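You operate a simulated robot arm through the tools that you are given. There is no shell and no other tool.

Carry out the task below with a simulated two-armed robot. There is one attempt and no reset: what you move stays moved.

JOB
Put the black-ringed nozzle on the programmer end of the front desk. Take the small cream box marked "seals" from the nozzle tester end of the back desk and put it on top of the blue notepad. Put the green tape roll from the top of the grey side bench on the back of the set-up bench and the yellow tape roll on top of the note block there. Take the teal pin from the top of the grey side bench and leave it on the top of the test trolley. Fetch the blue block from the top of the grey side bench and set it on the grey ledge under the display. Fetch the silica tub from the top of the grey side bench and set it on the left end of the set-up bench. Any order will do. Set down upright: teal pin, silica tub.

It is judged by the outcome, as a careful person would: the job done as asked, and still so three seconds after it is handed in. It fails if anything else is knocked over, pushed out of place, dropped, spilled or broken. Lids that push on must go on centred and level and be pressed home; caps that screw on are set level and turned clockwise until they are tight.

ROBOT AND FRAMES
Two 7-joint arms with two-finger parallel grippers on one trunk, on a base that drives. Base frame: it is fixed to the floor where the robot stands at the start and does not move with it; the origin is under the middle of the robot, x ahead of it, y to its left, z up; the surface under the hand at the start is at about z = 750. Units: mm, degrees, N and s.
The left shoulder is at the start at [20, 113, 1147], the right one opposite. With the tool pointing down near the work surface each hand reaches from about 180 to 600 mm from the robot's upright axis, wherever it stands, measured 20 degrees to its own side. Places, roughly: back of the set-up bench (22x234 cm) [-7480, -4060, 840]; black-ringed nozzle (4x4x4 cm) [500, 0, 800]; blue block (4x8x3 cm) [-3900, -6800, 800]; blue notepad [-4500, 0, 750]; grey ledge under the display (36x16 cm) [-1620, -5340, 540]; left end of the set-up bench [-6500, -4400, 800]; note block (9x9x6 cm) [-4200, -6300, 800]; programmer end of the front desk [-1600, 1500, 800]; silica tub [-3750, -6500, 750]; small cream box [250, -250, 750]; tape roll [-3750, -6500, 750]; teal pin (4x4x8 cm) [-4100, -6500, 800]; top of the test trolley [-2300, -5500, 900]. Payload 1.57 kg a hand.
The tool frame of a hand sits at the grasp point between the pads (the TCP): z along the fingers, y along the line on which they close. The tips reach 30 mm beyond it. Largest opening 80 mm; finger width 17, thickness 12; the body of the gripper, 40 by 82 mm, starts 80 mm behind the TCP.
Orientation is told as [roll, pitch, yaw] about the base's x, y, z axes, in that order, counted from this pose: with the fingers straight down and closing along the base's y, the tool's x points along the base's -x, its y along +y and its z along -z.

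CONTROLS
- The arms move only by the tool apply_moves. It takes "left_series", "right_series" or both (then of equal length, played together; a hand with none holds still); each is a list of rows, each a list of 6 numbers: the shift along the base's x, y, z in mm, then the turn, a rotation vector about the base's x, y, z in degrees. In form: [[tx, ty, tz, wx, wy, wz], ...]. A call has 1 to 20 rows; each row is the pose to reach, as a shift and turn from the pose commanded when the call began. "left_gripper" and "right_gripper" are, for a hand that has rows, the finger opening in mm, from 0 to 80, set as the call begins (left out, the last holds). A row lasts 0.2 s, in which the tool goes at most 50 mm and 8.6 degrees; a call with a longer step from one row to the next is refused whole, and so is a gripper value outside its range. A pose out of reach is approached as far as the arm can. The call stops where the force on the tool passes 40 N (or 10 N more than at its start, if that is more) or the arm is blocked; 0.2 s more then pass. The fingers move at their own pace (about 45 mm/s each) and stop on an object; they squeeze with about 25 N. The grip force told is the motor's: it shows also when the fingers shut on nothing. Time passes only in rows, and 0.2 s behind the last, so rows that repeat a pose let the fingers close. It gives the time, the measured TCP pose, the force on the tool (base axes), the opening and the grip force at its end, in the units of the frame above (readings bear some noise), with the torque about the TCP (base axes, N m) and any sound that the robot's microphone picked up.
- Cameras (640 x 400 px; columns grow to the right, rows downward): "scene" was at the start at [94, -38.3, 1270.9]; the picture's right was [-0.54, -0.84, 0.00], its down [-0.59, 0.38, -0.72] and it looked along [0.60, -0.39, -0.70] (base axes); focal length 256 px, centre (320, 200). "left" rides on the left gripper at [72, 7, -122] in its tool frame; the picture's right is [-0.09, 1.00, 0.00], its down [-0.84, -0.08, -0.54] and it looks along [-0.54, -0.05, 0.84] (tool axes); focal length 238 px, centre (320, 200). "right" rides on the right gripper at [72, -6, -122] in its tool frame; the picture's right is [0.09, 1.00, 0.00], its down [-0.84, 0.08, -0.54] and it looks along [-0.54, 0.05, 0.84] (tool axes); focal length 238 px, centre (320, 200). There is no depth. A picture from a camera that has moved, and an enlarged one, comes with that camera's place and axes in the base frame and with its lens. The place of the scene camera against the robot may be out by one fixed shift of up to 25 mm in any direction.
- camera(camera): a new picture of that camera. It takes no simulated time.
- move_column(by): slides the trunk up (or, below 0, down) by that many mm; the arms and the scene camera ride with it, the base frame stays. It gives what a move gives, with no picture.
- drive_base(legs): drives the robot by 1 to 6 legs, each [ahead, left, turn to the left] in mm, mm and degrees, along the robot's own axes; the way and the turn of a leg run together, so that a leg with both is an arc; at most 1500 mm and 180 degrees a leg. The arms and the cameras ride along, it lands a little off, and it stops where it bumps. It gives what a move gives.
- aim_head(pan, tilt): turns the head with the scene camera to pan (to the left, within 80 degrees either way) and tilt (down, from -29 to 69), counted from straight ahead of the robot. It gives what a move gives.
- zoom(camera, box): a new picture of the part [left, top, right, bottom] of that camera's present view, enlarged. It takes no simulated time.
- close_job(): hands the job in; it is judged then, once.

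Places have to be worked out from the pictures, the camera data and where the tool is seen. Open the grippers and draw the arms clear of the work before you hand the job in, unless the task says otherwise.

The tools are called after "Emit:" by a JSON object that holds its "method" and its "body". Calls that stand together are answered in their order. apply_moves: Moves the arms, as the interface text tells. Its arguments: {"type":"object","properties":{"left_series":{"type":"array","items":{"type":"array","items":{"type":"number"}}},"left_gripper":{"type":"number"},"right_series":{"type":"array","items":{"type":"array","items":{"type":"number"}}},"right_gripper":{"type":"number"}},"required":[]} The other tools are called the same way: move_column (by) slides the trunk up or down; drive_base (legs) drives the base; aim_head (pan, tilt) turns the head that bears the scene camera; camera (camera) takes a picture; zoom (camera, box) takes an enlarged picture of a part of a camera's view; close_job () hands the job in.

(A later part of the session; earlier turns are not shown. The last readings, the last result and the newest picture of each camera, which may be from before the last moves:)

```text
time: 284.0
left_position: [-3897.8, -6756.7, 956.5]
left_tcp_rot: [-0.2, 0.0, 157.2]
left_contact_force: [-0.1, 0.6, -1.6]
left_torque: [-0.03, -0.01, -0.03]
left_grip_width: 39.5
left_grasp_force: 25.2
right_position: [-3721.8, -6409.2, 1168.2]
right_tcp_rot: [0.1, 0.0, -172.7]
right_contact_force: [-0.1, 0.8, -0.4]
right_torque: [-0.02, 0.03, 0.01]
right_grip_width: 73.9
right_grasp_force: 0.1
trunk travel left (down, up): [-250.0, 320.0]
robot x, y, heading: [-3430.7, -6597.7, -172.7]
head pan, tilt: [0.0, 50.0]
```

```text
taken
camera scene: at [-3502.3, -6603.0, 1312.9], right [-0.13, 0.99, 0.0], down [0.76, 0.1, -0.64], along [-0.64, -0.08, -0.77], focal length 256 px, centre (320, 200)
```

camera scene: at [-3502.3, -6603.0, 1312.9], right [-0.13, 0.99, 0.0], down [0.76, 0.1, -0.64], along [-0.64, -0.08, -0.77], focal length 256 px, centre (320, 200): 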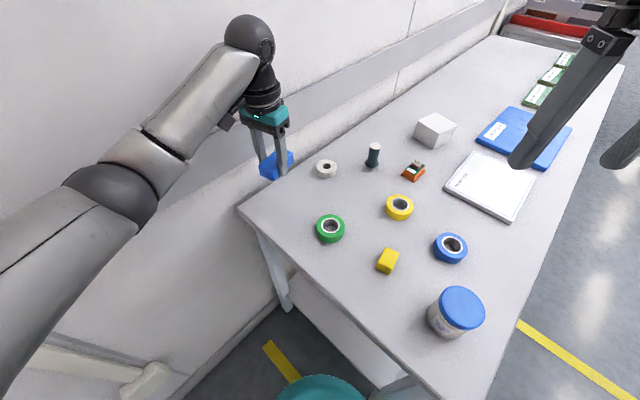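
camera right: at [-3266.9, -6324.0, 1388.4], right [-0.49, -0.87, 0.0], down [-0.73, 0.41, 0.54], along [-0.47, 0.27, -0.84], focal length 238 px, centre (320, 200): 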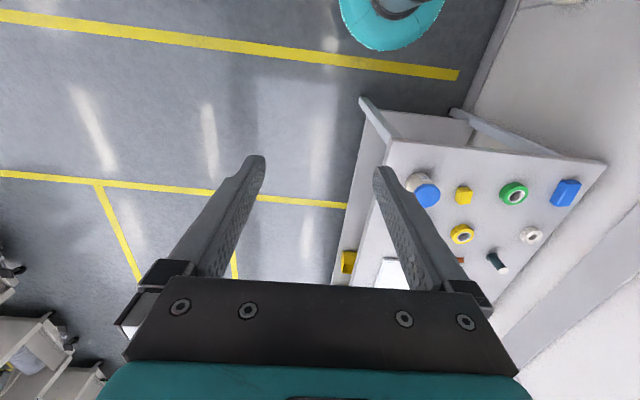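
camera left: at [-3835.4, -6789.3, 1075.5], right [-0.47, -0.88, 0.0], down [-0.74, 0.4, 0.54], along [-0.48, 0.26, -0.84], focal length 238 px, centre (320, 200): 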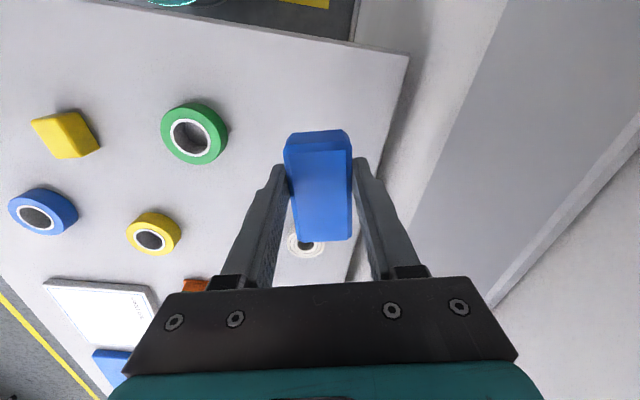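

The blue block is held. From here the teal pin at about (-4088, -6525) is within reach of the right hand if I tilt the tool forward about 28°. I zoom to check the pin and bring the right hand to a tilted pre-grasp.

Emit:
{"method": "zoom", "body": {"camera": "scene", "box": [310, 110, 470, 230]}}

Emit:
{"method": "apply_moves", "body": {"right_series": [[-30, -5, -5, -0.9, 6.9, 0], [-60, -15, -20, -1.8, 13.9, 0], [-90, -25, -45, -2.7, 20.8, 0], [-120, -38, -70, -3.6, 27.8, 0], [-155, -50, -95, -3.6, 27.8, 0], [-190, -62, -120, -3.6, 27.8, 0], [-225, -75, -145, -3.6, 27.8, 0], [-260, -88, -170, -3.6, 27.8, 0], [-290, -100, -185, -3.6, 27.8, 0], [-310, -108, -190, -3.6, 27.8, 0], [-310, -108, -190, -3.6, 27.8, 0]], "right_gripper": 70}}

Emit:
{"method": "camera", "body": {"camera": "right"}}

Emit:
{"method": "camera", "body": {"camera": "scene"}}

```text
3.33 times, centred on (390, 170) of scene
camera zoom: at [-3502.3, -6603.0, 1312.9], right [-0.13, 0.99, 0.0], down [0.76, 0.1, -0.64], along [-0.64, -0.08, -0.77], focal length 854 px, centre (87, 300)
```

zoom: 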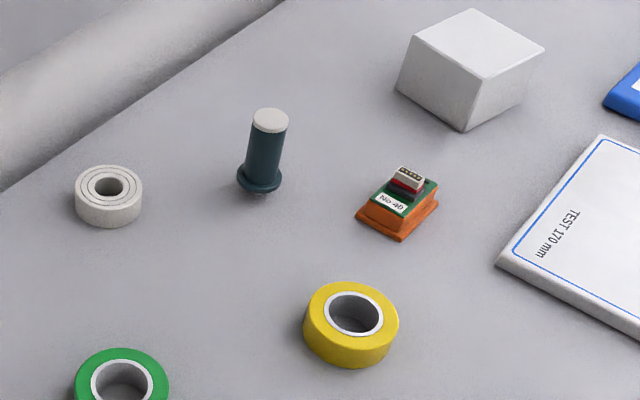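

```text
time: 286.4
left_position: [-3898.5, -6756.0, 953.9]
left_tcp_rot: [0.0, 0.1, 157.2]
left_contact_force: [-0.1, -0.4, -1.5]
left_torque: [-0.01, 0.0, 0.01]
left_grip_width: 39.0
left_grasp_force: 25.1
right_position: [-4005.2, -6499.2, 989.6]
right_tcp_rot: [0.0, -28.0, -172.7]
right_contact_force: [0.8, 0.5, -0.1]
right_torque: [-0.01, 0.0, 0.01]
right_grip_width: 70.2
right_grasp_force: 0.1
right hand out of reach, approached as far as the arm can: row 9, 10, 11
trunk travel left (down, up): [-250.0, 320.0]
robot x, y, heading: [-3432.5, -6597.7, -172.5]
head pan, tilt: [0.0, 50.0]
```

```text
taken
camera right: at [-3887.0, -6477.1, 1062.8], right [0.21, -0.98, -0.04], down [-0.47, -0.14, 0.87], along [-0.86, -0.16, -0.49], focal length 238 px, centre (320, 200)
```

right: 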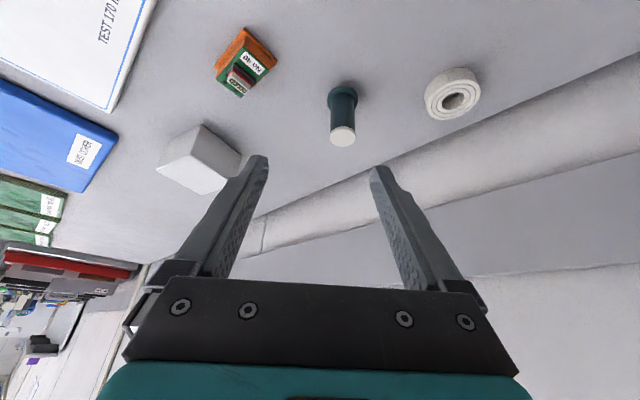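

```text
taken
camera scene: at [-3502.1, -6602.9, 1313.0], right [-0.13, 0.99, 0.0], down [0.76, 0.1, -0.64], along [-0.64, -0.08, -0.77], focal length 256 px, centre (320, 200)
```

scene: 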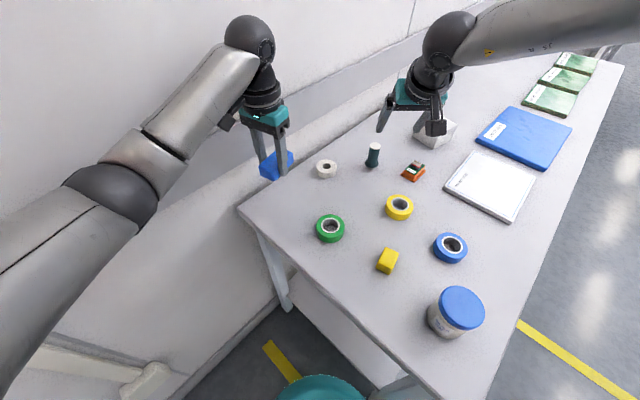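

The right hand stopped short at this posture. I raise both hands, lower the trunk 200 mm so the shoulders are nearer the bench height, and turn the right hand inward 35°, which gave more reach before.

Emit:
{"method": "apply_moves", "body": {"left_series": [[0, 0, 40, 0, 0, 0], [4, 0, 80, 0, 0, 0], [8, 0, 120, 0, 0, 0], [12, 1, 160, 0, 0, 0], [16, 2, 200, 0, 0, 0], [16, 2, 200, 0, 0, 0]], "right_series": [[10, 2, 40, 0, 0, 0], [20, 4, 80, 0, 0, 0], [30, 6, 120, 0, 0, 0], [40, 8, 160, 0, 0, 0], [40, 8, 200, 0, 0, 0], [40, 8, 200, 0, 0, 0]]}}

Emit:
{"method": "move_column", "body": {"by": -200}}

Emit:
{"method": "camera", "body": {"camera": "scene"}}

```text
time: 287.8
left_position: [-3882.1, -6754.0, 1155.4]
left_tcp_rot: [-0.1, 0.0, 157.2]
left_contact_force: [-0.6, -1.8, -1.8]
left_torque: [-0.02, -0.02, 0.01]
left_grip_width: 39.4
left_grasp_force: 24.9
right_position: [-3966.9, -6491.5, 1188.3]
right_tcp_rot: [0.1, -28.1, -172.7]
right_contact_force: [-0.7, -0.1, 0.5]
right_torque: [-0.02, 0.04, -0.02]
right_grip_width: 70.1
right_grasp_force: 0.1
trunk travel left (down, up): [-250.0, 320.0]
robot x, y, heading: [-3430.2, -6596.7, -172.9]
head pan, tilt: [0.0, 50.0]
```

```text
time: 289.9
left_position: [-3883.0, -6754.1, 955.1]
left_tcp_rot: [0.0, 0.0, 157.2]
left_contact_force: [1.1, 0.1, -1.0]
left_torque: [-0.01, -0.02, -0.02]
left_grip_width: 39.7
left_grasp_force: 24.8
right_position: [-3967.8, -6490.8, 989.1]
right_tcp_rot: [0.1, -27.9, -172.7]
right_contact_force: [-1.0, -0.7, 0.5]
right_torque: [0.01, 0.01, 0.01]
right_grip_width: 69.9
right_grasp_force: 0.0
trunk travel left (down, up): [-50.0, 520.0]
robot x, y, heading: [-3429.1, -6595.6, -172.6]
head pan, tilt: [0.0, 50.0]
```

```text
taken
camera scene: at [-3502.2, -6602.9, 1113.0], right [-0.13, 0.99, 0.0], down [0.76, 0.1, -0.64], along [-0.64, -0.08, -0.77], focal length 256 px, centre (320, 200)
```

scene: 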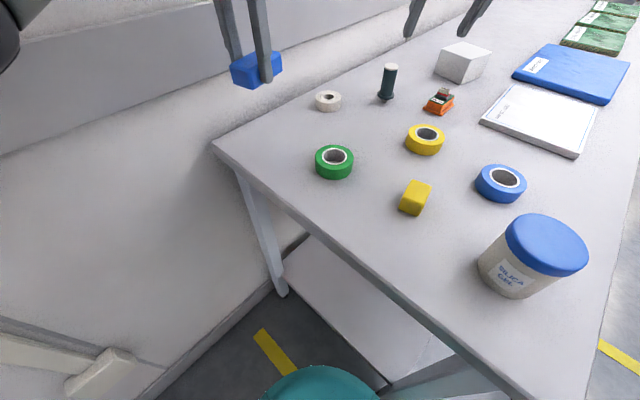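

The pin base is at about (-4075, -6530) on the bench at z ≈ 808. I now turn the right hand inward by 35° while moving to a pre-grasp above and behind the pin.

Emit:
{"method": "apply_moves", "body": {"right_series": [[0, 0, 0, 0, 0, 8], [0, 0, 0, 0, 0, 16], [0, 0, 0, 0, 0, 24], [0, 0, 0, 0, 0, 32], [-15, -2, -10, 0, 0, 35], [-30, -5, -20, 0, 0, 35], [-50, -8, -35, 0, 0, 35], [-75, -11, -50, 0, 0, 35], [-75, -11, -50, 0, 0, 35]]}}

Emit:
{"method": "camera", "body": {"camera": "right"}}

Emit:
{"method": "camera", "body": {"camera": "scene"}}

```text
time: 291.9
left_position: [-3881.5, -6753.1, 955.4]
left_tcp_rot: [0.0, 0.0, 157.2]
left_contact_force: [0.1, 0.0, -0.9]
left_torque: [0.03, 0.0, 0.0]
left_grip_width: 39.3
left_grasp_force: 24.6
right_position: [-3981.6, -6531.9, 933.6]
right_tcp_rot: [-0.1, -28.2, -137.9]
right_contact_force: [0.1, 0.4, -0.4]
right_torque: [-0.03, 0.01, 0.0]
right_grip_width: 69.8
right_grasp_force: 0.1
right hand out of reach, approached as far as the arm can: row 4, 5, 6, 7, 8, 9
trunk travel left (down, up): [-50.0, 520.0]
robot x, y, heading: [-3429.0, -6595.6, -172.8]
head pan, tilt: [0.0, 50.0]
```

```text
taken
camera right: at [-3897.6, -6445.6, 1007.0], right [0.73, -0.68, -0.04], down [-0.31, -0.38, 0.87], along [-0.61, -0.62, -0.49], focal length 238 px, centre (320, 200)
```

right: 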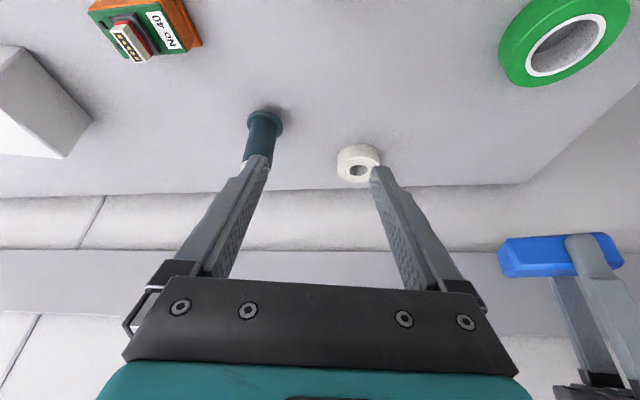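

```text
taken
camera scene: at [-3502.3, -6602.9, 1113.0], right [-0.13, 0.99, 0.0], down [0.76, 0.1, -0.64], along [-0.64, -0.08, -0.77], focal length 256 px, centre (320, 200)
```

scene: 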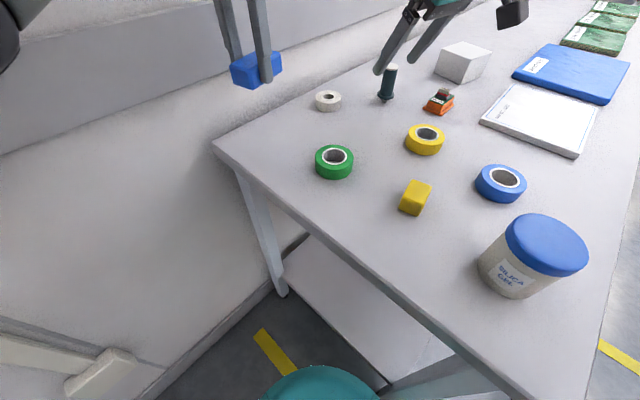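

The right arm cannot reach the pin, but the left arm reaches further. I will set the block down on a free spot nearer the bench corner, take the pin with the left hand, and pick the block up again with the right hand. First I retract the right hand.

Emit:
{"method": "apply_moves", "body": {"right_series": [[15, 8, 30, 0, 0, 0], [40, 20, 70, 4, -4.4, 0], [70, 38, 110, 8, -8.8, 0], [105, 58, 150, 12, -13.2, 0], [140, 78, 180, 16, -17.6, 0], [175, 98, 200, 18.8, -20.7, 0], [205, 115, 200, 18.8, -20.7, 0], [226, 126, 200, 18.8, -20.7, 0]], "left_series": [[0, 0, 10, 0, 0, 0], [5, 0, 20, 0, 0, 0], [10, 0, 35, 0, 0, 0], [15, 0, 50, 0, 0, 0], [20, 0, 60, 0, 0, 0], [20, 0, 60, 0, 0, 0], [20, 0, 60, 0, 0, 0], [20, 0, 60, 0, 0, 0]]}}

Emit:
{"method": "apply_moves", "body": {"right_series": [[0, 0, 0, 0, 0, -8], [0, 0, 0, 0, 0, -16], [0, 0, 0, 0, 0, -24], [0, 0, 0, 0, 0, -32], [0, 0, 0, 0, 0, -35], [0, 0, 0, 0, 0, -35]]}}

Emit:
{"method": "drive_base", "body": {"legs": [[0, 0, -43]]}}

Emit:
{"method": "camera", "body": {"camera": "scene"}}

Emit:
{"method": "camera", "body": {"camera": "left"}}

```text
refused: row 3 steps farther than a row can; nothing moved
```

```text
time: 293.4
left_position: [-3882.8, -6754.1, 956.3]
left_tcp_rot: [0.0, 0.0, 157.3]
left_contact_force: [-0.3, -0.3, -1.9]
left_torque: [0.01, -0.04, -0.02]
left_grip_width: 39.6
left_grasp_force: 24.7
right_position: [-3981.7, -6529.8, 935.0]
right_tcp_rot: [0.0, -28.1, -172.7]
right_contact_force: [1.1, 0.2, 0.1]
right_torque: [0.01, 0.01, 0.0]
right_grip_width: 70.0
right_grasp_force: 0.0
trunk travel left (down, up): [-50.0, 520.0]
robot x, y, heading: [-3432.2, -6593.8, -172.7]
head pan, tilt: [0.0, 50.0]
```

```text
time: 295.8
left_position: [-3866.1, -6401.0, 954.6]
left_tcp_rot: [-0.1, 0.1, 113.7]
left_contact_force: [-0.3, 0.3, -1.9]
left_torque: [-0.04, 0.03, -0.05]
left_grip_width: 39.5
left_grasp_force: 24.7
right_position: [-3784.0, -6167.6, 934.3]
right_tcp_rot: [0.0, -28.0, 143.8]
right_contact_force: [1.1, 0.5, 0.2]
right_torque: [0.0, -0.02, -0.01]
right_grip_width: 70.0
right_grasp_force: 0.1
trunk travel left (down, up): [-50.0, 520.0]
robot x, y, heading: [-3429.4, -6595.4, 143.8]
head pan, tilt: [0.0, 50.0]
```

```text
taken
camera scene: at [-3486.1, -6540.4, 1112.9], right [0.59, 0.81, 0.0], down [0.62, -0.45, -0.64], along [-0.52, 0.38, -0.77], focal length 256 px, centre (320, 200)
```

scene: 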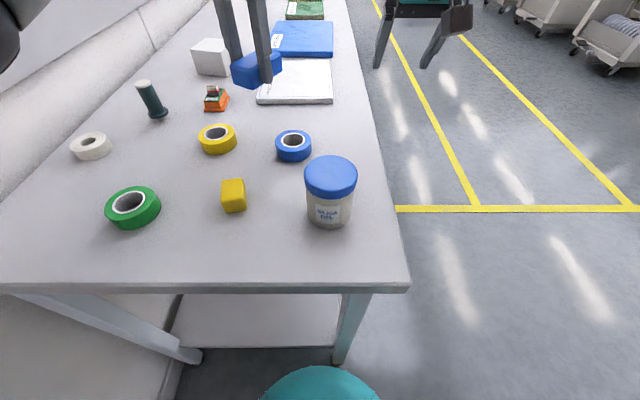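

```text
taken
camera left: at [-3843.6, -6468.5, 1076.2], right [-0.95, -0.32, 0.0], down [-0.27, 0.8, 0.54], along [-0.17, 0.51, -0.84], focal length 238 px, centre (320, 200)
```

left: 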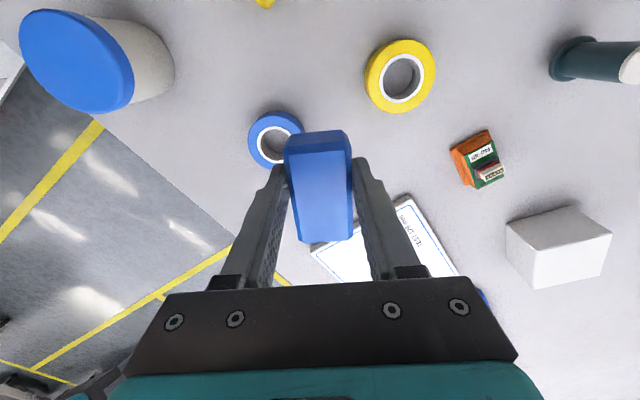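

The first call was refused, but the later ones ran; nothing touched. The right hand is now over the lane, still tilted. I raise it, untilt it, and move it well aside before placing the block.

Emit:
{"method": "apply_moves", "body": {"right_series": [[0, 0, 40, 0, 0, 0], [20, 0, 80, -3, -4.1, 0], [50, 2, 115, -6, -8.2, 0], [85, 4, 145, -9, -12.3, 0], [122, 6, 170, -12, -16.4, 0], [160, 8, 190, -15, -20.5, 0], [200, 10, 200, -16.5, -22.6, 0], [240, 12, 200, -16.5, -22.6, 0], [275, 14, 200, -16.5, -22.6, 0], [309, 16, 200, -16.5, -22.6, 0]]}}

Emit:
{"method": "camera", "body": {"camera": "scene"}}

```text
time: 297.9
left_position: [-3866.7, -6400.3, 955.3]
left_tcp_rot: [0.0, 0.0, 113.7]
left_contact_force: [0.6, -0.4, -2.0]
left_torque: [-0.04, -0.01, 0.0]
left_grip_width: 39.5
left_grasp_force: 24.8
right_position: [-3475.9, -6151.2, 1137.0]
right_tcp_rot: [-0.1, 0.1, 144.0]
right_contact_force: [0.1, -0.1, 0.4]
right_torque: [0.01, 0.03, -0.01]
right_grip_width: 69.9
right_grasp_force: 0.0
right hand out of reach, approached as far as the arm can: row 6
trunk travel left (down, up): [-50.0, 520.0]
robot x, y, heading: [-3429.9, -6597.3, 143.5]
head pan, tilt: [0.0, 50.0]
```

```text
taken
camera scene: at [-3485.9, -6540.5, 1113.0], right [0.59, 0.81, 0.0], down [0.62, -0.45, -0.64], along [-0.52, 0.38, -0.77], focal length 256 px, centre (320, 200)
```

scene: 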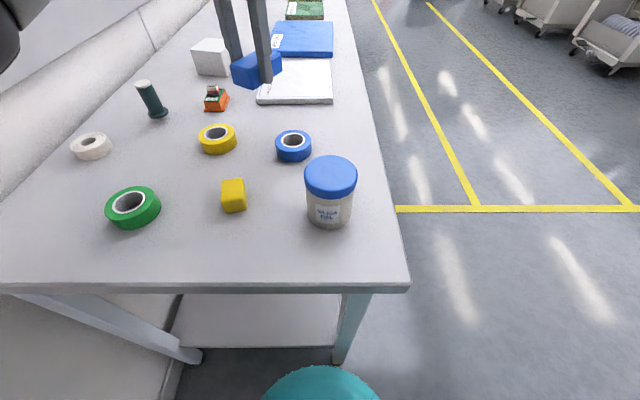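

The right hand is clear. I carry the block over the free spot at about (-3727, -6292), turning it parallel to the bench.

Emit:
{"method": "apply_moves", "body": {"left_series": [[20, 15, 0, 0, 0, 6], [45, 35, 0, 0, 0, 12], [70, 54, 0, 0, 0, 18], [95, 74, 0, 0, 0, 24], [120, 93, 0, 0, 0, 30], [139, 109, 0, 0, 0, 30], [139, 109, -30, 0, 0, 30], [139, 109, -55, 0, 0, 30], [139, 109, -55, 0, 0, 30]]}}

Emit:
{"method": "camera", "body": {"camera": "left"}}

Emit:
{"method": "camera", "body": {"camera": "scene"}}

```text
time: 299.9
left_position: [-3726.3, -6291.2, 900.2]
left_tcp_rot: [-0.1, 0.1, 143.7]
left_contact_force: [-0.1, -0.1, -1.0]
left_torque: [0.01, -0.02, 0.0]
left_grip_width: 39.4
left_grasp_force: 24.5
right_position: [-3474.9, -6152.1, 1137.4]
right_tcp_rot: [-0.1, 0.0, 143.8]
right_contact_force: [0.2, 0.0, 1.2]
right_torque: [-0.01, 0.01, -0.01]
right_grip_width: 69.8
right_grasp_force: 0.1
trunk travel left (down, up): [-50.0, 520.0]
robot x, y, heading: [-3431.6, -6596.2, 143.9]
head pan, tilt: [0.0, 50.0]
```

```text
taken
camera left: at [-3673.9, -6339.0, 1020.6], right [-0.66, -0.75, 0.0], down [-0.63, 0.56, 0.54], along [-0.41, 0.36, -0.84], focal length 238 px, centre (320, 200)
```

left: 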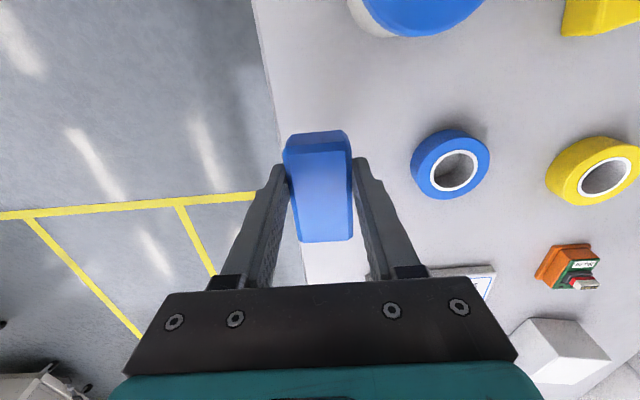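

```text
taken
camera scene: at [-3486.1, -6540.4, 1113.0], right [0.59, 0.81, 0.0], down [0.62, -0.45, -0.64], along [-0.52, 0.38, -0.77], focal length 256 px, centre (320, 200)
```

scene: 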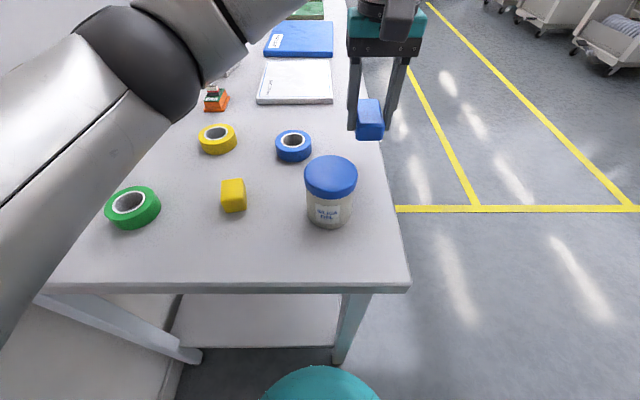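

The block is only about 40 mm from the bench's front edge, so I shift it 22 mm inward before lowering.

Emit:
{"method": "apply_moves", "body": {"left_series": [[-8, -9, -10, 0, 0, 0], [-14.5, -16.5, -25, 0, 0, 0], [-14.5, -16.5, -45, 0, 0, 0], [-14.5, -16.5, -58, 0, 0, 0], [-14.5, -16.5, -58, 0, 0, 0]]}}

Emit:
{"method": "apply_moves", "body": {"left_series": [[0, 0, -2, 0, 0, 0], [0, 0, -4, 0, 0, 0], [0, 0, -6, 0, 0, 0], [0, 0, -6, 0, 0, 0]]}}

Emit:
{"method": "camera", "body": {"camera": "left"}}

```text
time: 301.1
left_position: [-3740.9, -6308.1, 842.1]
left_tcp_rot: [0.0, 0.0, 143.7]
left_contact_force: [-0.2, 0.0, -2.1]
left_torque: [0.03, -0.01, 0.0]
left_grip_width: 39.4
left_grasp_force: 25.3
right_position: [-3475.7, -6151.6, 1137.7]
right_tcp_rot: [0.0, -0.1, 143.8]
right_contact_force: [0.4, 0.2, -0.7]
right_torque: [-0.02, -0.01, 0.02]
right_grip_width: 70.2
right_grasp_force: 0.1
trunk travel left (down, up): [-50.0, 520.0]
robot x, y, heading: [-3428.0, -6596.5, 144.0]
head pan, tilt: [0.0, 50.0]
```

```text
time: 302.1
left_position: [-3742.6, -6307.8, 836.9]
left_tcp_rot: [-0.1, 0.0, 143.7]
left_contact_force: [1.1, 0.2, -1.4]
left_torque: [0.0, 0.01, 0.03]
left_grip_width: 39.4
left_grasp_force: 25.4
right_position: [-3475.7, -6150.6, 1136.9]
right_tcp_rot: [0.0, -0.2, 143.8]
right_contact_force: [0.1, 0.4, -0.6]
right_torque: [0.0, -0.01, 0.02]
right_grip_width: 70.1
right_grasp_force: 0.0
trunk travel left (down, up): [-50.0, 520.0]
robot x, y, heading: [-3433.1, -6597.8, 143.7]
head pan, tilt: [0.0, 50.0]
```

```text
taken
camera left: at [-3688.0, -6355.3, 957.4], right [-0.66, -0.75, 0.0], down [-0.63, 0.56, 0.54], along [-0.4, 0.36, -0.84], focal length 238 px, centre (320, 200)
```

left: 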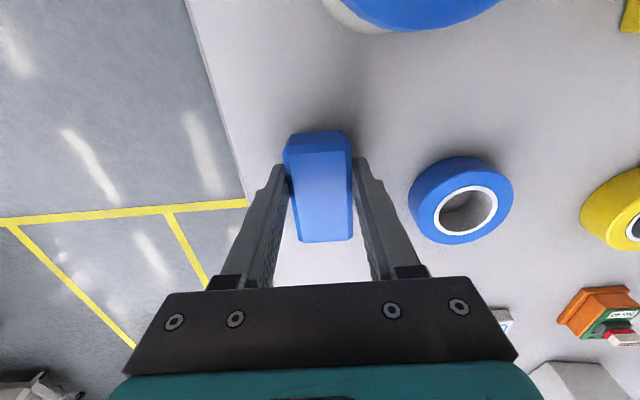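

Emit:
{"method": "apply_moves", "body": {"left_series": [[0, 0, -1, 0, 0, 0], [0, 0, -2, 0, 0, 0], [0, 0, -3, 0, 0, 0], [0, 0, -3, 0, 0, 0]]}}

```text
time: 303.1
left_position: [-3739.4, -6307.3, 834.2]
left_tcp_rot: [-0.1, -0.1, 143.7]
left_contact_force: [-0.5, -0.9, 4.4]
left_torque: [-0.16, -0.01, -0.04]
left_grip_width: 39.6
left_grasp_force: 25.1
right_position: [-3476.4, -6152.1, 1136.2]
right_tcp_rot: [0.1, -0.2, 143.8]
right_contact_force: [0.3, -0.3, 0.5]
right_torque: [0.01, 0.04, 0.02]
right_grip_width: 70.2
right_grasp_force: 0.0
trunk travel left (down, up): [-50.0, 520.0]
robot x, y, heading: [-3432.8, -6600.2, 143.8]
head pan, tilt: [0.0, 50.0]
```

The block touches the bench. I open the fingers slightly and rise straight up.

Emit:
{"method": "apply_moves", "body": {"left_series": [[0, 0, 0, 0, 0, 0], [0, 0, 0, 0, 0, 0], [0, 0, 0, 0, 0, 0]], "left_gripper": 60}}

Emit:
{"method": "apply_moves", "body": {"left_series": [[0, 0, 20, 0, 0, 0], [0, 0, 55, 0, 0, 0], [0, 0, 95, 0, 0, 0], [0, 0, 135, 0, 0, 0], [0, 0, 165, 0, 0, 0], [0, 0, 165, 0, 0, 0]]}}

Emit:
{"method": "camera", "body": {"camera": "left"}}

Emit:
{"method": "camera", "body": {"camera": "scene"}}

```text
time: 303.9
left_position: [-3741.8, -6308.7, 833.5]
left_tcp_rot: [0.0, 0.0, 143.7]
left_contact_force: [-0.7, 0.0, -0.1]
left_torque: [-0.01, 0.04, 0.02]
left_grip_width: 60.0
left_grasp_force: 0.0
right_position: [-3475.0, -6152.0, 1135.5]
right_tcp_rot: [0.0, -0.1, 143.7]
right_contact_force: [-0.3, -0.6, -0.3]
right_torque: [-0.01, 0.0, -0.01]
right_grip_width: 69.9
right_grasp_force: 0.0
trunk travel left (down, up): [-50.0, 520.0]
robot x, y, heading: [-3430.4, -6596.3, 143.6]
head pan, tilt: [0.0, 50.0]
```

```text
time: 305.4
left_position: [-3739.3, -6306.4, 999.9]
left_tcp_rot: [0.0, 0.0, 143.7]
left_contact_force: [-0.6, 0.1, -1.0]
left_torque: [0.0, -0.01, -0.01]
left_grip_width: 59.9
left_grasp_force: 0.0
right_position: [-3475.7, -6149.3, 1135.7]
right_tcp_rot: [0.0, -0.1, 143.8]
right_contact_force: [0.3, -1.5, 0.1]
right_torque: [0.0, 0.03, -0.01]
right_grip_width: 70.0
right_grasp_force: 0.1
trunk travel left (down, up): [-50.0, 520.0]
robot x, y, heading: [-3429.2, -6596.5, 143.7]
head pan, tilt: [0.0, 50.0]
```

```text
taken
camera left: at [-3686.6, -6355.1, 1120.0], right [-0.66, -0.75, 0.0], down [-0.63, 0.56, 0.54], along [-0.4, 0.36, -0.84], focal length 238 px, centre (320, 200)
```

left: 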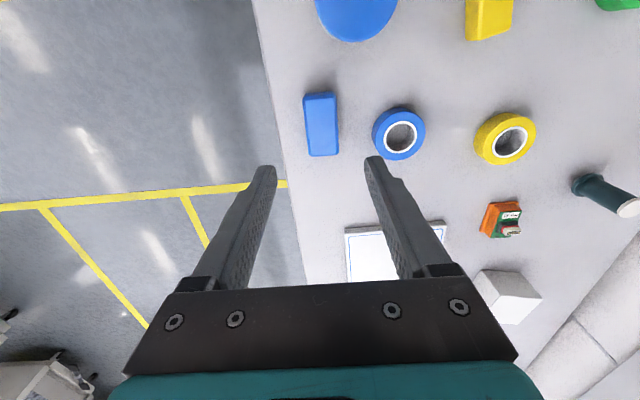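

```text
taken
camera scene: at [-3486.1, -6540.5, 1112.9], right [0.59, 0.81, 0.0], down [0.62, -0.45, -0.64], along [-0.52, 0.38, -0.77], focal length 256 px, centre (320, 200)
```

scene: 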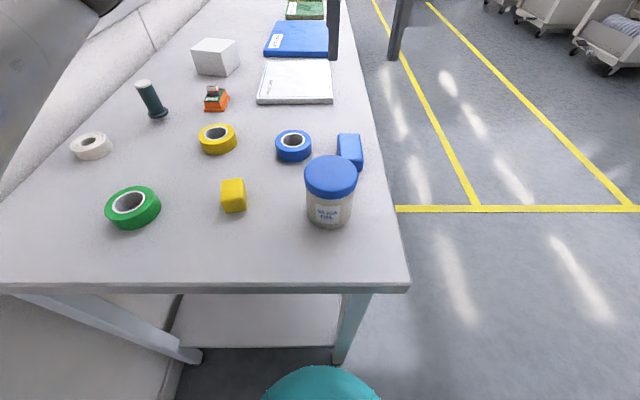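

The block rests safely on the free spot. I now bring the left hand toward the pin at about (-4077, -6531), turning 15°, and then tilt it.

Emit:
{"method": "apply_moves", "body": {"left_series": [[-37, -24, 0, 0, 0, 5], [-74, -48, 0, 0, 0, 10], [-110, -72, 0, 0, 0, 15], [-147, -96, 0, 0, 0, 15], [-184, -120, 0, 0, 0, 15], [-221, -144, 0, 0, 0, 15], [-221, -144, 0, 0, 0, 15]], "left_gripper": 70}}

Emit:
{"method": "camera", "body": {"camera": "left"}}

```text
time: 306.9
left_position: [-3963.1, -6453.1, 996.1]
left_tcp_rot: [0.0, 0.0, 158.7]
left_contact_force: [-0.2, -0.4, 1.2]
left_torque: [-0.01, -0.02, -0.03]
left_grip_width: 70.1
left_grasp_force: 0.1
right_position: [-3475.1, -6151.2, 1135.9]
right_tcp_rot: [0.0, -0.1, 143.8]
right_contact_force: [-0.1, -0.3, -0.2]
right_torque: [-0.02, 0.0, 0.0]
right_grip_width: 70.1
right_grasp_force: 0.0
trunk travel left (down, up): [-50.0, 520.0]
robot x, y, heading: [-3431.4, -6596.6, 143.8]
head pan, tilt: [0.0, 50.0]
```

```text
taken
camera left: at [-3900.0, -6485.2, 1118.3], right [-0.45, -0.89, 0.0], down [-0.75, 0.38, 0.54], along [-0.48, 0.24, -0.84], focal length 238 px, centre (320, 200)
```

left: 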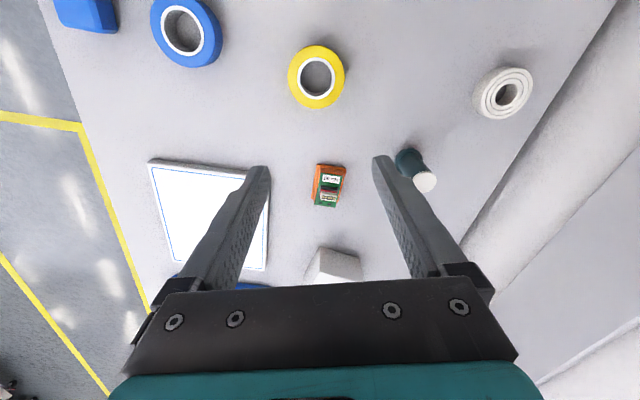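

The pin stands at about (-4071, -6534). I tilt the hand 25° and move to the pre-grasp point behind and above it.

Emit:
{"method": "apply_moves", "body": {"left_series": [[-10, -15, 0, 2.5, 6.4, 0], [-22, -32, -5, 5, 12.8, 0], [-36, -52, -15, 7.5, 19.2, 0], [-52, -74, -30, 9.08, 23.3, 0], [-68.6, -96.3, -48, 9.08, 23.3, 0], [-68.6, -96.3, -50.5, 9.08, 23.3, 0]]}}

Emit:
{"method": "camera", "body": {"camera": "left"}}

Emit:
{"method": "camera", "body": {"camera": "scene"}}

```text
time: 308.4
left_position: [-4030.8, -6548.7, 946.9]
left_tcp_rot: [-0.1, -25.1, 158.7]
left_contact_force: [0.0, -0.9, -0.1]
left_torque: [-0.01, 0.01, -0.02]
left_grip_width: 70.0
left_grasp_force: 0.0
right_position: [-3476.7, -6151.2, 1136.6]
right_tcp_rot: [-0.1, -0.1, 143.8]
right_contact_force: [-0.3, -0.3, -0.2]
right_torque: [0.04, 0.01, 0.01]
right_grip_width: 69.9
right_grasp_force: 0.1
trunk travel left (down, up): [-50.0, 520.0]
robot x, y, heading: [-3428.8, -6597.9, 143.7]
head pan, tilt: [0.0, 50.0]
```

```text
taken
camera left: at [-3924.8, -6596.8, 1025.2], right [-0.44, -0.9, 0.04], down [-0.46, 0.26, 0.85], along [-0.77, 0.35, -0.53], focal length 238 px, centre (320, 200)
```

left: 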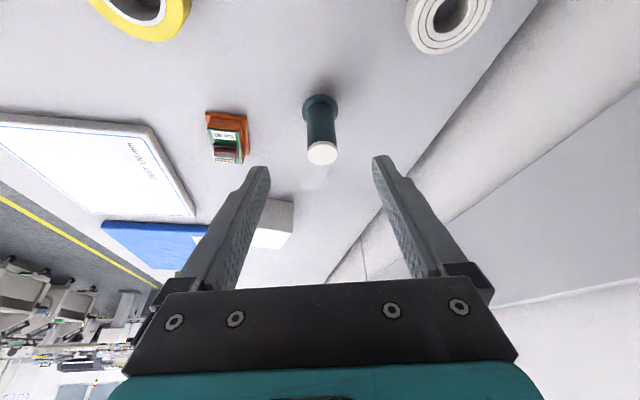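

```text
taken
camera scene: at [-3486.1, -6540.5, 1113.0], right [0.59, 0.81, 0.0], down [0.62, -0.45, -0.64], along [-0.52, 0.38, -0.77], focal length 256 px, centre (320, 200)
```

scene: 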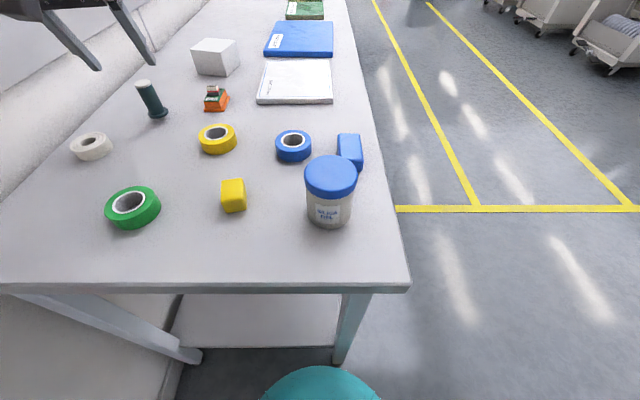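

The pin lies exactly on the approach line. I advance 95 mm along the tool axis.

Emit:
{"method": "apply_moves", "body": {"left_series": [[-9.8, 3.8, -22.6, 0, 0, 0], [-19.7, 7.7, -45.3, 0, 0, 0], [-29.6, 11.5, -68, 0, 0, 0], [-35.5, 13.8, -81.5, 0, 0, 0], [-38.4, 14.9, -88.3, 0, 0, 0], [-38.4, 14.9, -88.3, 0, 0, 0]]}}

Emit:
{"method": "camera", "body": {"camera": "left"}}

Emit:
{"method": "zoom", "body": {"camera": "scene", "box": [80, 40, 240, 140]}}

```text
time: 309.8
left_position: [-4068.5, -6533.0, 860.1]
left_tcp_rot: [0.0, -25.0, 158.8]
left_contact_force: [0.0, 0.2, 0.0]
left_torque: [-0.02, 0.0, 0.02]
left_grip_width: 69.8
left_grasp_force: 0.1
right_position: [-3476.5, -6151.5, 1136.8]
right_tcp_rot: [0.0, -0.1, 143.8]
right_contact_force: [-1.5, -1.4, 0.6]
right_torque: [0.03, -0.01, 0.01]
right_grip_width: 70.0
right_grasp_force: 0.0
trunk travel left (down, up): [-50.0, 520.0]
robot x, y, heading: [-3432.9, -6597.2, 143.7]
head pan, tilt: [0.0, 50.0]
```

```text
taken
camera left: at [-3962.9, -6581.5, 938.9], right [-0.44, -0.9, 0.04], down [-0.47, 0.26, 0.84], along [-0.77, 0.35, -0.53], focal length 238 px, centre (320, 200)
```

left: 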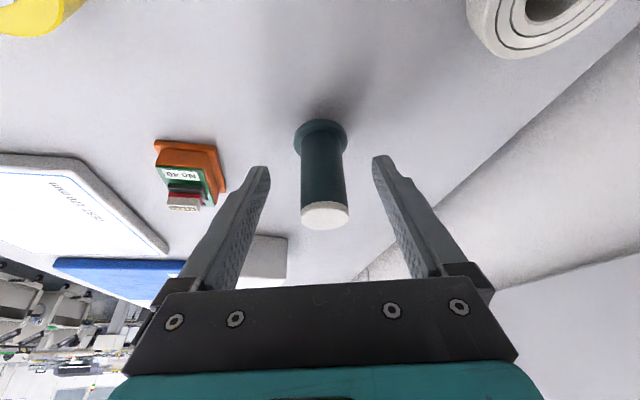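

```text
4.00 times, centred on (160, 90) of scene
camera zoom: at [-3486.1, -6540.5, 1113.0], right [0.59, 0.81, 0.0], down [0.62, -0.45, -0.64], along [-0.52, 0.38, -0.77], focal length 1025 px, centre (960, 640)
```

zoom: 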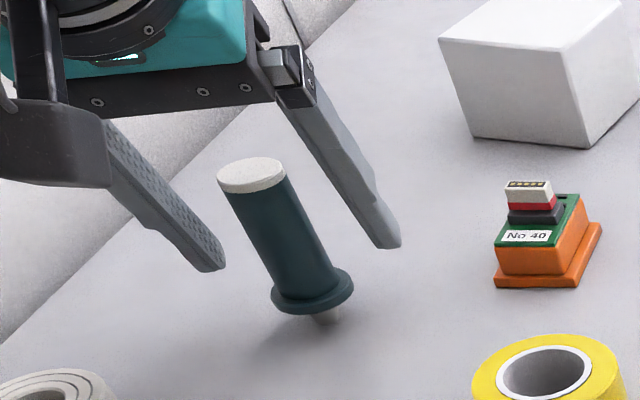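

The fingers straddle the shaft and are centred. I advance 5 mm more and close.

Emit:
{"method": "apply_moves", "body": {"left_series": [[-3, 1.2, -4, 0, 0, 0], [-3, 1.2, -4, 0, 0, 0]]}}

Emit:
{"method": "apply_moves", "body": {"left_series": [[0, 0, 0, 0, 0, 0], [0, 0, 0, 0, 0, 0], [0, 0, 0, 0, 0, 0], [0, 0, 0, 0, 0, 0], [0, 0, 0, 0, 0, 0]], "left_gripper": 15}}

Emit:
{"method": "camera", "body": {"camera": "left"}}

Emit:
{"method": "zoom", "body": {"camera": "scene", "box": [80, 40, 240, 140]}}

```text
time: 310.4
left_position: [-4073.1, -6532.0, 856.2]
left_tcp_rot: [0.0, -24.9, 158.7]
left_contact_force: [0.3, 1.0, -0.4]
left_torque: [0.0, 0.01, -0.05]
left_grip_width: 70.1
left_grasp_force: 0.1
right_position: [-3475.3, -6150.8, 1136.8]
right_tcp_rot: [0.0, -0.2, 143.8]
right_contact_force: [0.2, -0.1, 0.4]
right_torque: [0.03, -0.02, -0.01]
right_grip_width: 69.9
right_grasp_force: 0.1
trunk travel left (down, up): [-50.0, 520.0]
robot x, y, heading: [-3432.7, -6597.7, 144.1]
head pan, tilt: [0.0, 50.0]
```

```text
time: 311.6
left_position: [-4071.8, -6531.0, 857.0]
left_tcp_rot: [0.0, -24.9, 158.8]
left_contact_force: [0.1, 0.7, 0.8]
left_torque: [0.0, 0.0, 0.05]
left_grip_width: 27.3
left_grasp_force: 25.2
right_position: [-3477.2, -6150.9, 1136.6]
right_tcp_rot: [0.0, -0.2, 143.8]
right_contact_force: [-0.6, 0.5, 1.2]
right_torque: [0.01, 0.01, 0.01]
right_grip_width: 69.6
right_grasp_force: 0.0
trunk travel left (down, up): [-50.0, 520.0]
robot x, y, heading: [-3429.7, -6596.9, 143.9]
head pan, tilt: [0.0, 50.0]
```

```text
taken
camera left: at [-3966.1, -6579.6, 935.3], right [-0.44, -0.9, 0.04], down [-0.46, 0.26, 0.85], along [-0.77, 0.35, -0.53], focal length 238 px, centre (320, 200)
```

left: 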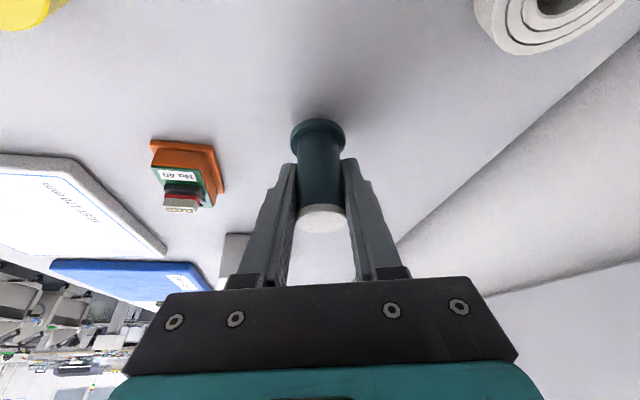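

```text
4.00 times, centred on (160, 90) of scene
camera zoom: at [-3486.0, -6540.4, 1113.0], right [0.59, 0.81, 0.0], down [0.62, -0.45, -0.64], along [-0.52, 0.38, -0.77], focal length 1025 px, centre (960, 640)
```

zoom: 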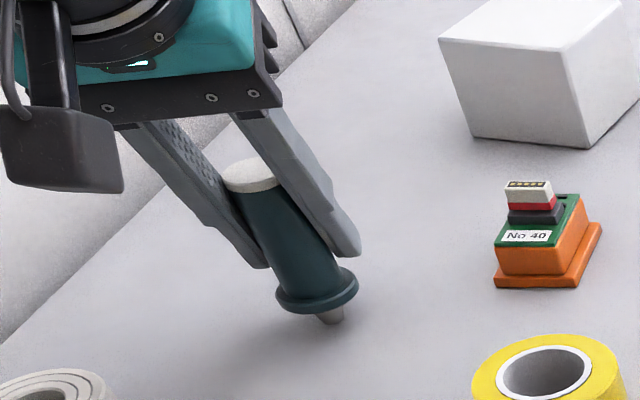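

The pin is held at the shaft (27.3 mm) and still upright. I lift it straight up, keeping the tilt.

Emit:
{"method": "apply_moves", "body": {"left_series": [[0, 0, 10, 0, 0, 0], [0, 0, 30, 0, 0, 0], [2, 0, 60, 0, 0, 0], [6, -2, 90, 0, 0, 0], [12, -5, 120, 0, 0, 0], [12, -5, 120, 0, 0, 0]]}}

Emit:
{"method": "camera", "body": {"camera": "left"}}

Emit:
{"method": "camera", "body": {"camera": "scene"}}

```text
time: 312.9
left_position: [-4059.4, -6536.2, 976.6]
left_tcp_rot: [0.0, -25.0, 158.6]
left_contact_force: [-0.3, -0.1, -0.6]
left_torque: [0.01, 0.02, -0.01]
left_grip_width: 27.3
left_grasp_force: 25.1
right_position: [-3476.3, -6151.6, 1136.8]
right_tcp_rot: [0.0, -0.1, 143.8]
right_contact_force: [-0.5, -0.5, 0.8]
right_torque: [-0.03, 0.0, 0.01]
right_grip_width: 70.1
right_grasp_force: 0.0
trunk travel left (down, up): [-50.0, 520.0]
robot x, y, heading: [-3431.3, -6601.0, 143.9]
head pan, tilt: [0.0, 50.0]
```

```text
taken
camera left: at [-3954.1, -6584.4, 1055.4], right [-0.44, -0.9, 0.04], down [-0.47, 0.26, 0.84], along [-0.77, 0.35, -0.53], focal length 238 px, centre (320, 200)
```

left: 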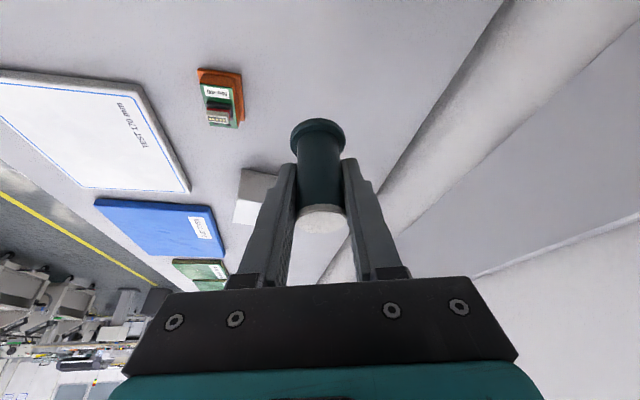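

```text
taken
camera scene: at [-3486.1, -6540.5, 1112.9], right [0.59, 0.81, 0.0], down [0.62, -0.45, -0.64], along [-0.52, 0.38, -0.77], focal length 256 px, centre (320, 200)
```

scene: 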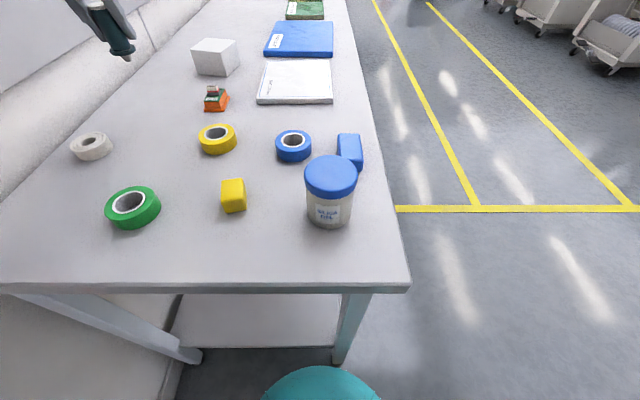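

The pin is clear. I draw the left hand back and bring the right hand over the parked block.

Emit:
{"method": "apply_moves", "body": {"left_series": [[40, 0, 15, 0, 0, 0], [80, 1, 30, 0, 0, 0], [120, 2, 45, 0, 0, 0], [160, 2, 60, 0, 0, 0], [205, 3, 75, 0, 0, 0], [245, 3, 80, 0, 0, 0], [245, 3, 80, 0, 0, 0]]}}

Emit:
{"method": "apply_moves", "body": {"right_series": [[-40, -24, 0, 0, 0, 0], [-80, -48, 0, 0, 0, 0], [-120, -71, 0, 0, 0, 0], [-160, -95, 0, 0, 0, 0], [-200, -119, 0, 0, 0, 0], [-240, -142, 0, 0, 0, 0], [-265, -157, -30, 0, 0, 0], [-265, -157, -75, 0, 0, 0], [-265, -157, -120, 0, 0, 0], [-265, -157, -160, 0, 0, 0], [-265, -157, -160, 0, 0, 0]], "right_gripper": 60}}

Emit:
{"method": "camera", "body": {"camera": "right"}}

Emit:
{"method": "camera", "body": {"camera": "scene"}}

```text
time: 314.6
left_position: [-3814.8, -6535.0, 1054.2]
left_tcp_rot: [0.1, -25.0, 158.7]
left_contact_force: [1.0, 0.9, -0.9]
left_torque: [0.02, -0.02, -0.03]
left_grip_width: 27.2
left_grasp_force: 25.5
right_position: [-3476.7, -6151.5, 1136.6]
right_tcp_rot: [-0.1, 0.0, 143.7]
right_contact_force: [-0.1, -0.5, -0.1]
right_torque: [-0.01, 0.03, -0.02]
right_grip_width: 70.0
right_grasp_force: 0.2
trunk travel left (down, up): [-50.0, 520.0]
robot x, y, heading: [-3430.4, -6597.0, 143.7]
head pan, tilt: [0.0, 50.0]
```

```text
time: 316.9
left_position: [-3814.8, -6534.6, 1054.3]
left_tcp_rot: [0.1, -24.9, 158.7]
left_contact_force: [0.2, 0.2, -1.4]
left_torque: [0.01, -0.05, -0.04]
left_grip_width: 27.6
left_grasp_force: 24.7
right_position: [-3699.7, -6253.8, 974.7]
right_tcp_rot: [0.0, -0.1, 143.9]
right_contact_force: [-0.6, 1.4, 0.5]
right_torque: [-0.03, 0.0, -0.05]
right_grip_width: 60.0
right_grasp_force: 0.1
right hand out of reach, approached as far as the arm can: row 4, 5, 6, 7, 8, 9, 10, 11
trunk travel left (down, up): [-50.0, 520.0]
robot x, y, heading: [-3429.5, -6599.3, 143.6]
head pan, tilt: [0.0, 50.0]
```

```text
taken
camera right: at [-3637.7, -6291.5, 1096.5], right [-0.51, -0.86, 0.0], down [-0.72, 0.43, 0.54], along [-0.47, 0.28, -0.84], focal length 238 px, centre (320, 200)
```

right: 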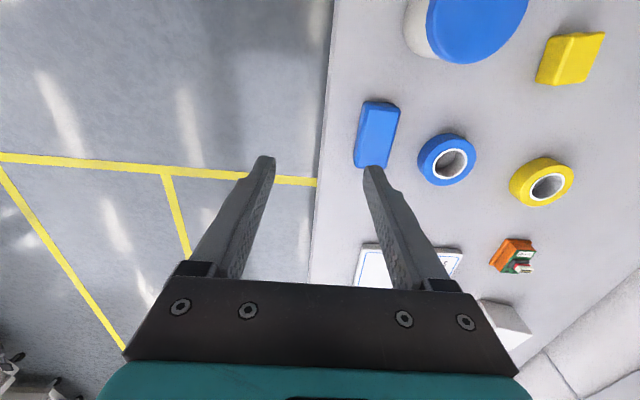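

```text
taken
camera scene: at [-3486.3, -6540.3, 1113.0], right [0.59, 0.81, 0.0], down [0.62, -0.45, -0.64], along [-0.52, 0.38, -0.77], focal length 256 px, centre (320, 200)
```

scene: 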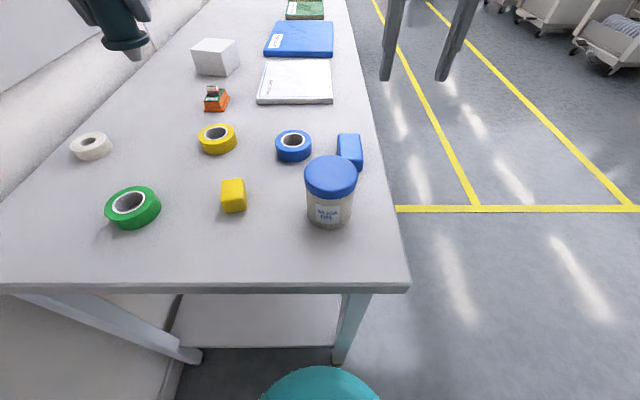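

The right arm is stiff with this hand angle. If I turn the base left 38°, the block's direction suits the right hand better. I first pull the right hand back and up, then turn.

Emit:
{"method": "apply_moves", "body": {"right_series": [[30, -1, 20, 0, 0, 0], [60, -2, 40, 0, 0, 0], [90, -4, 60, 0, 0, 0], [120, -5, 80, 0, 0, 0], [145, -7, 90, 0, 0, 0], [145, -7, 90, 0, 0, 0]]}}

Emit:
{"method": "drive_base", "body": {"legs": [[0, 0, 38]]}}

Emit:
{"method": "camera", "body": {"camera": "scene"}}

Emit:
{"method": "camera", "body": {"camera": "right"}}

```text
time: 318.4
left_position: [-3814.0, -6534.7, 1053.7]
left_tcp_rot: [0.0, -25.0, 158.7]
left_contact_force: [0.6, 0.3, -1.1]
left_torque: [0.03, 0.0, 0.02]
left_grip_width: 27.3
left_grasp_force: 24.4
right_position: [-3552.5, -6261.0, 1068.0]
right_tcp_rot: [0.0, 0.1, 143.9]
right_contact_force: [-0.2, 0.1, 0.1]
right_torque: [-0.01, -0.01, 0.02]
right_grip_width: 60.4
right_grasp_force: 0.0
trunk travel left (down, up): [-50.0, 520.0]
robot x, y, heading: [-3431.9, -6595.8, 143.7]
head pan, tilt: [0.0, 50.0]
```

```text
time: 320.5
left_position: [-3773.1, -6780.1, 1053.9]
left_tcp_rot: [0.1, -25.0, -163.9]
left_contact_force: [-0.2, -0.1, -2.0]
left_torque: [-0.03, 0.0, 0.01]
left_grip_width: 27.3
left_grasp_force: 25.0
right_position: [-3732.9, -6406.0, 1068.5]
right_tcp_rot: [0.0, -0.2, -178.8]
right_contact_force: [0.7, -0.3, -0.9]
right_torque: [-0.04, 0.01, 0.02]
right_grip_width: 59.8
right_grasp_force: 0.0
trunk travel left (down, up): [-50.0, 520.0]
robot x, y, heading: [-3434.8, -6600.0, -178.9]
head pan, tilt: [0.0, 50.0]
```

```text
taken
camera scene: at [-3502.9, -6593.7, 1112.9], right [-0.02, 1.0, 0.0], down [0.77, 0.02, -0.64], along [-0.64, -0.01, -0.77], focal length 256 px, centre (320, 200)
```

scene: 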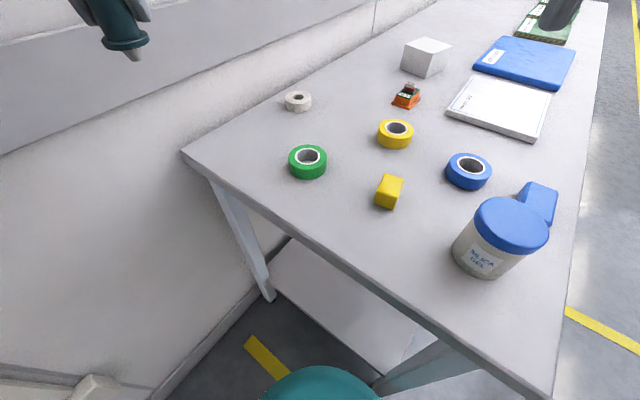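

```text
taken
camera right: at [-3661.3, -6396.9, 1189.1], right [0.11, -0.99, 0.0], down [-0.83, -0.1, 0.54], along [-0.54, -0.06, -0.84], focal length 238 px, centre (320, 200)
```

right: 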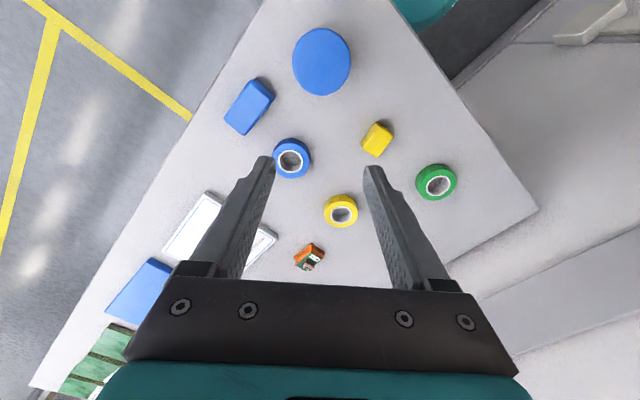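

With this heading the block is in a comfortable place for the right hand. I turn the hand -37° and move above the block.

Emit:
{"method": "apply_moves", "body": {"right_series": [[-2, 20, 0, 0, 0, -7.5], [-4, 40, 0, 0, 0, -15], [-6, 60, -10, 0, 0, -22.5], [-8, 80, -30, 0, 0, -30], [-8, 98, -60, 0, 0, -37.5], [-8, 98, -90, 0, 0, -37.5], [-8, 98, -108, 0, 0, -37.5], [-8, 98, -108, 0, 0, -37.5]]}}

Emit:
{"method": "camera", "body": {"camera": "right"}}

```text
time: 322.3
left_position: [-3773.8, -6779.9, 1053.4]
left_tcp_rot: [0.0, -25.0, -163.9]
left_contact_force: [0.0, 0.0, -1.5]
left_torque: [0.0, -0.02, -0.01]
left_grip_width: 27.4
left_grasp_force: 25.0
right_position: [-3741.0, -6308.3, 959.3]
right_tcp_rot: [-0.1, 0.0, 143.7]
right_contact_force: [0.4, 0.0, -0.4]
right_torque: [-0.01, 0.02, -0.03]
right_grip_width: 59.9
right_grasp_force: 0.0
trunk travel left (down, up): [-50.0, 520.0]
robot x, y, heading: [-3427.7, -6597.9, -179.0]
head pan, tilt: [0.0, 50.0]
```

```text
taken
camera right: at [-3679.6, -6345.4, 1080.9], right [-0.52, -0.86, 0.0], down [-0.72, 0.43, 0.54], along [-0.47, 0.28, -0.84], focal length 238 px, centre (320, 200)
```

right: 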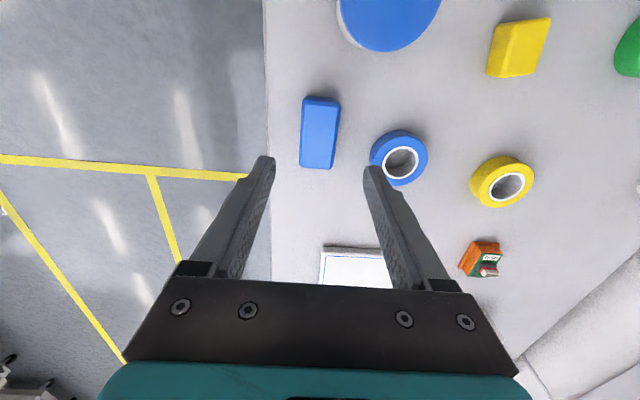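

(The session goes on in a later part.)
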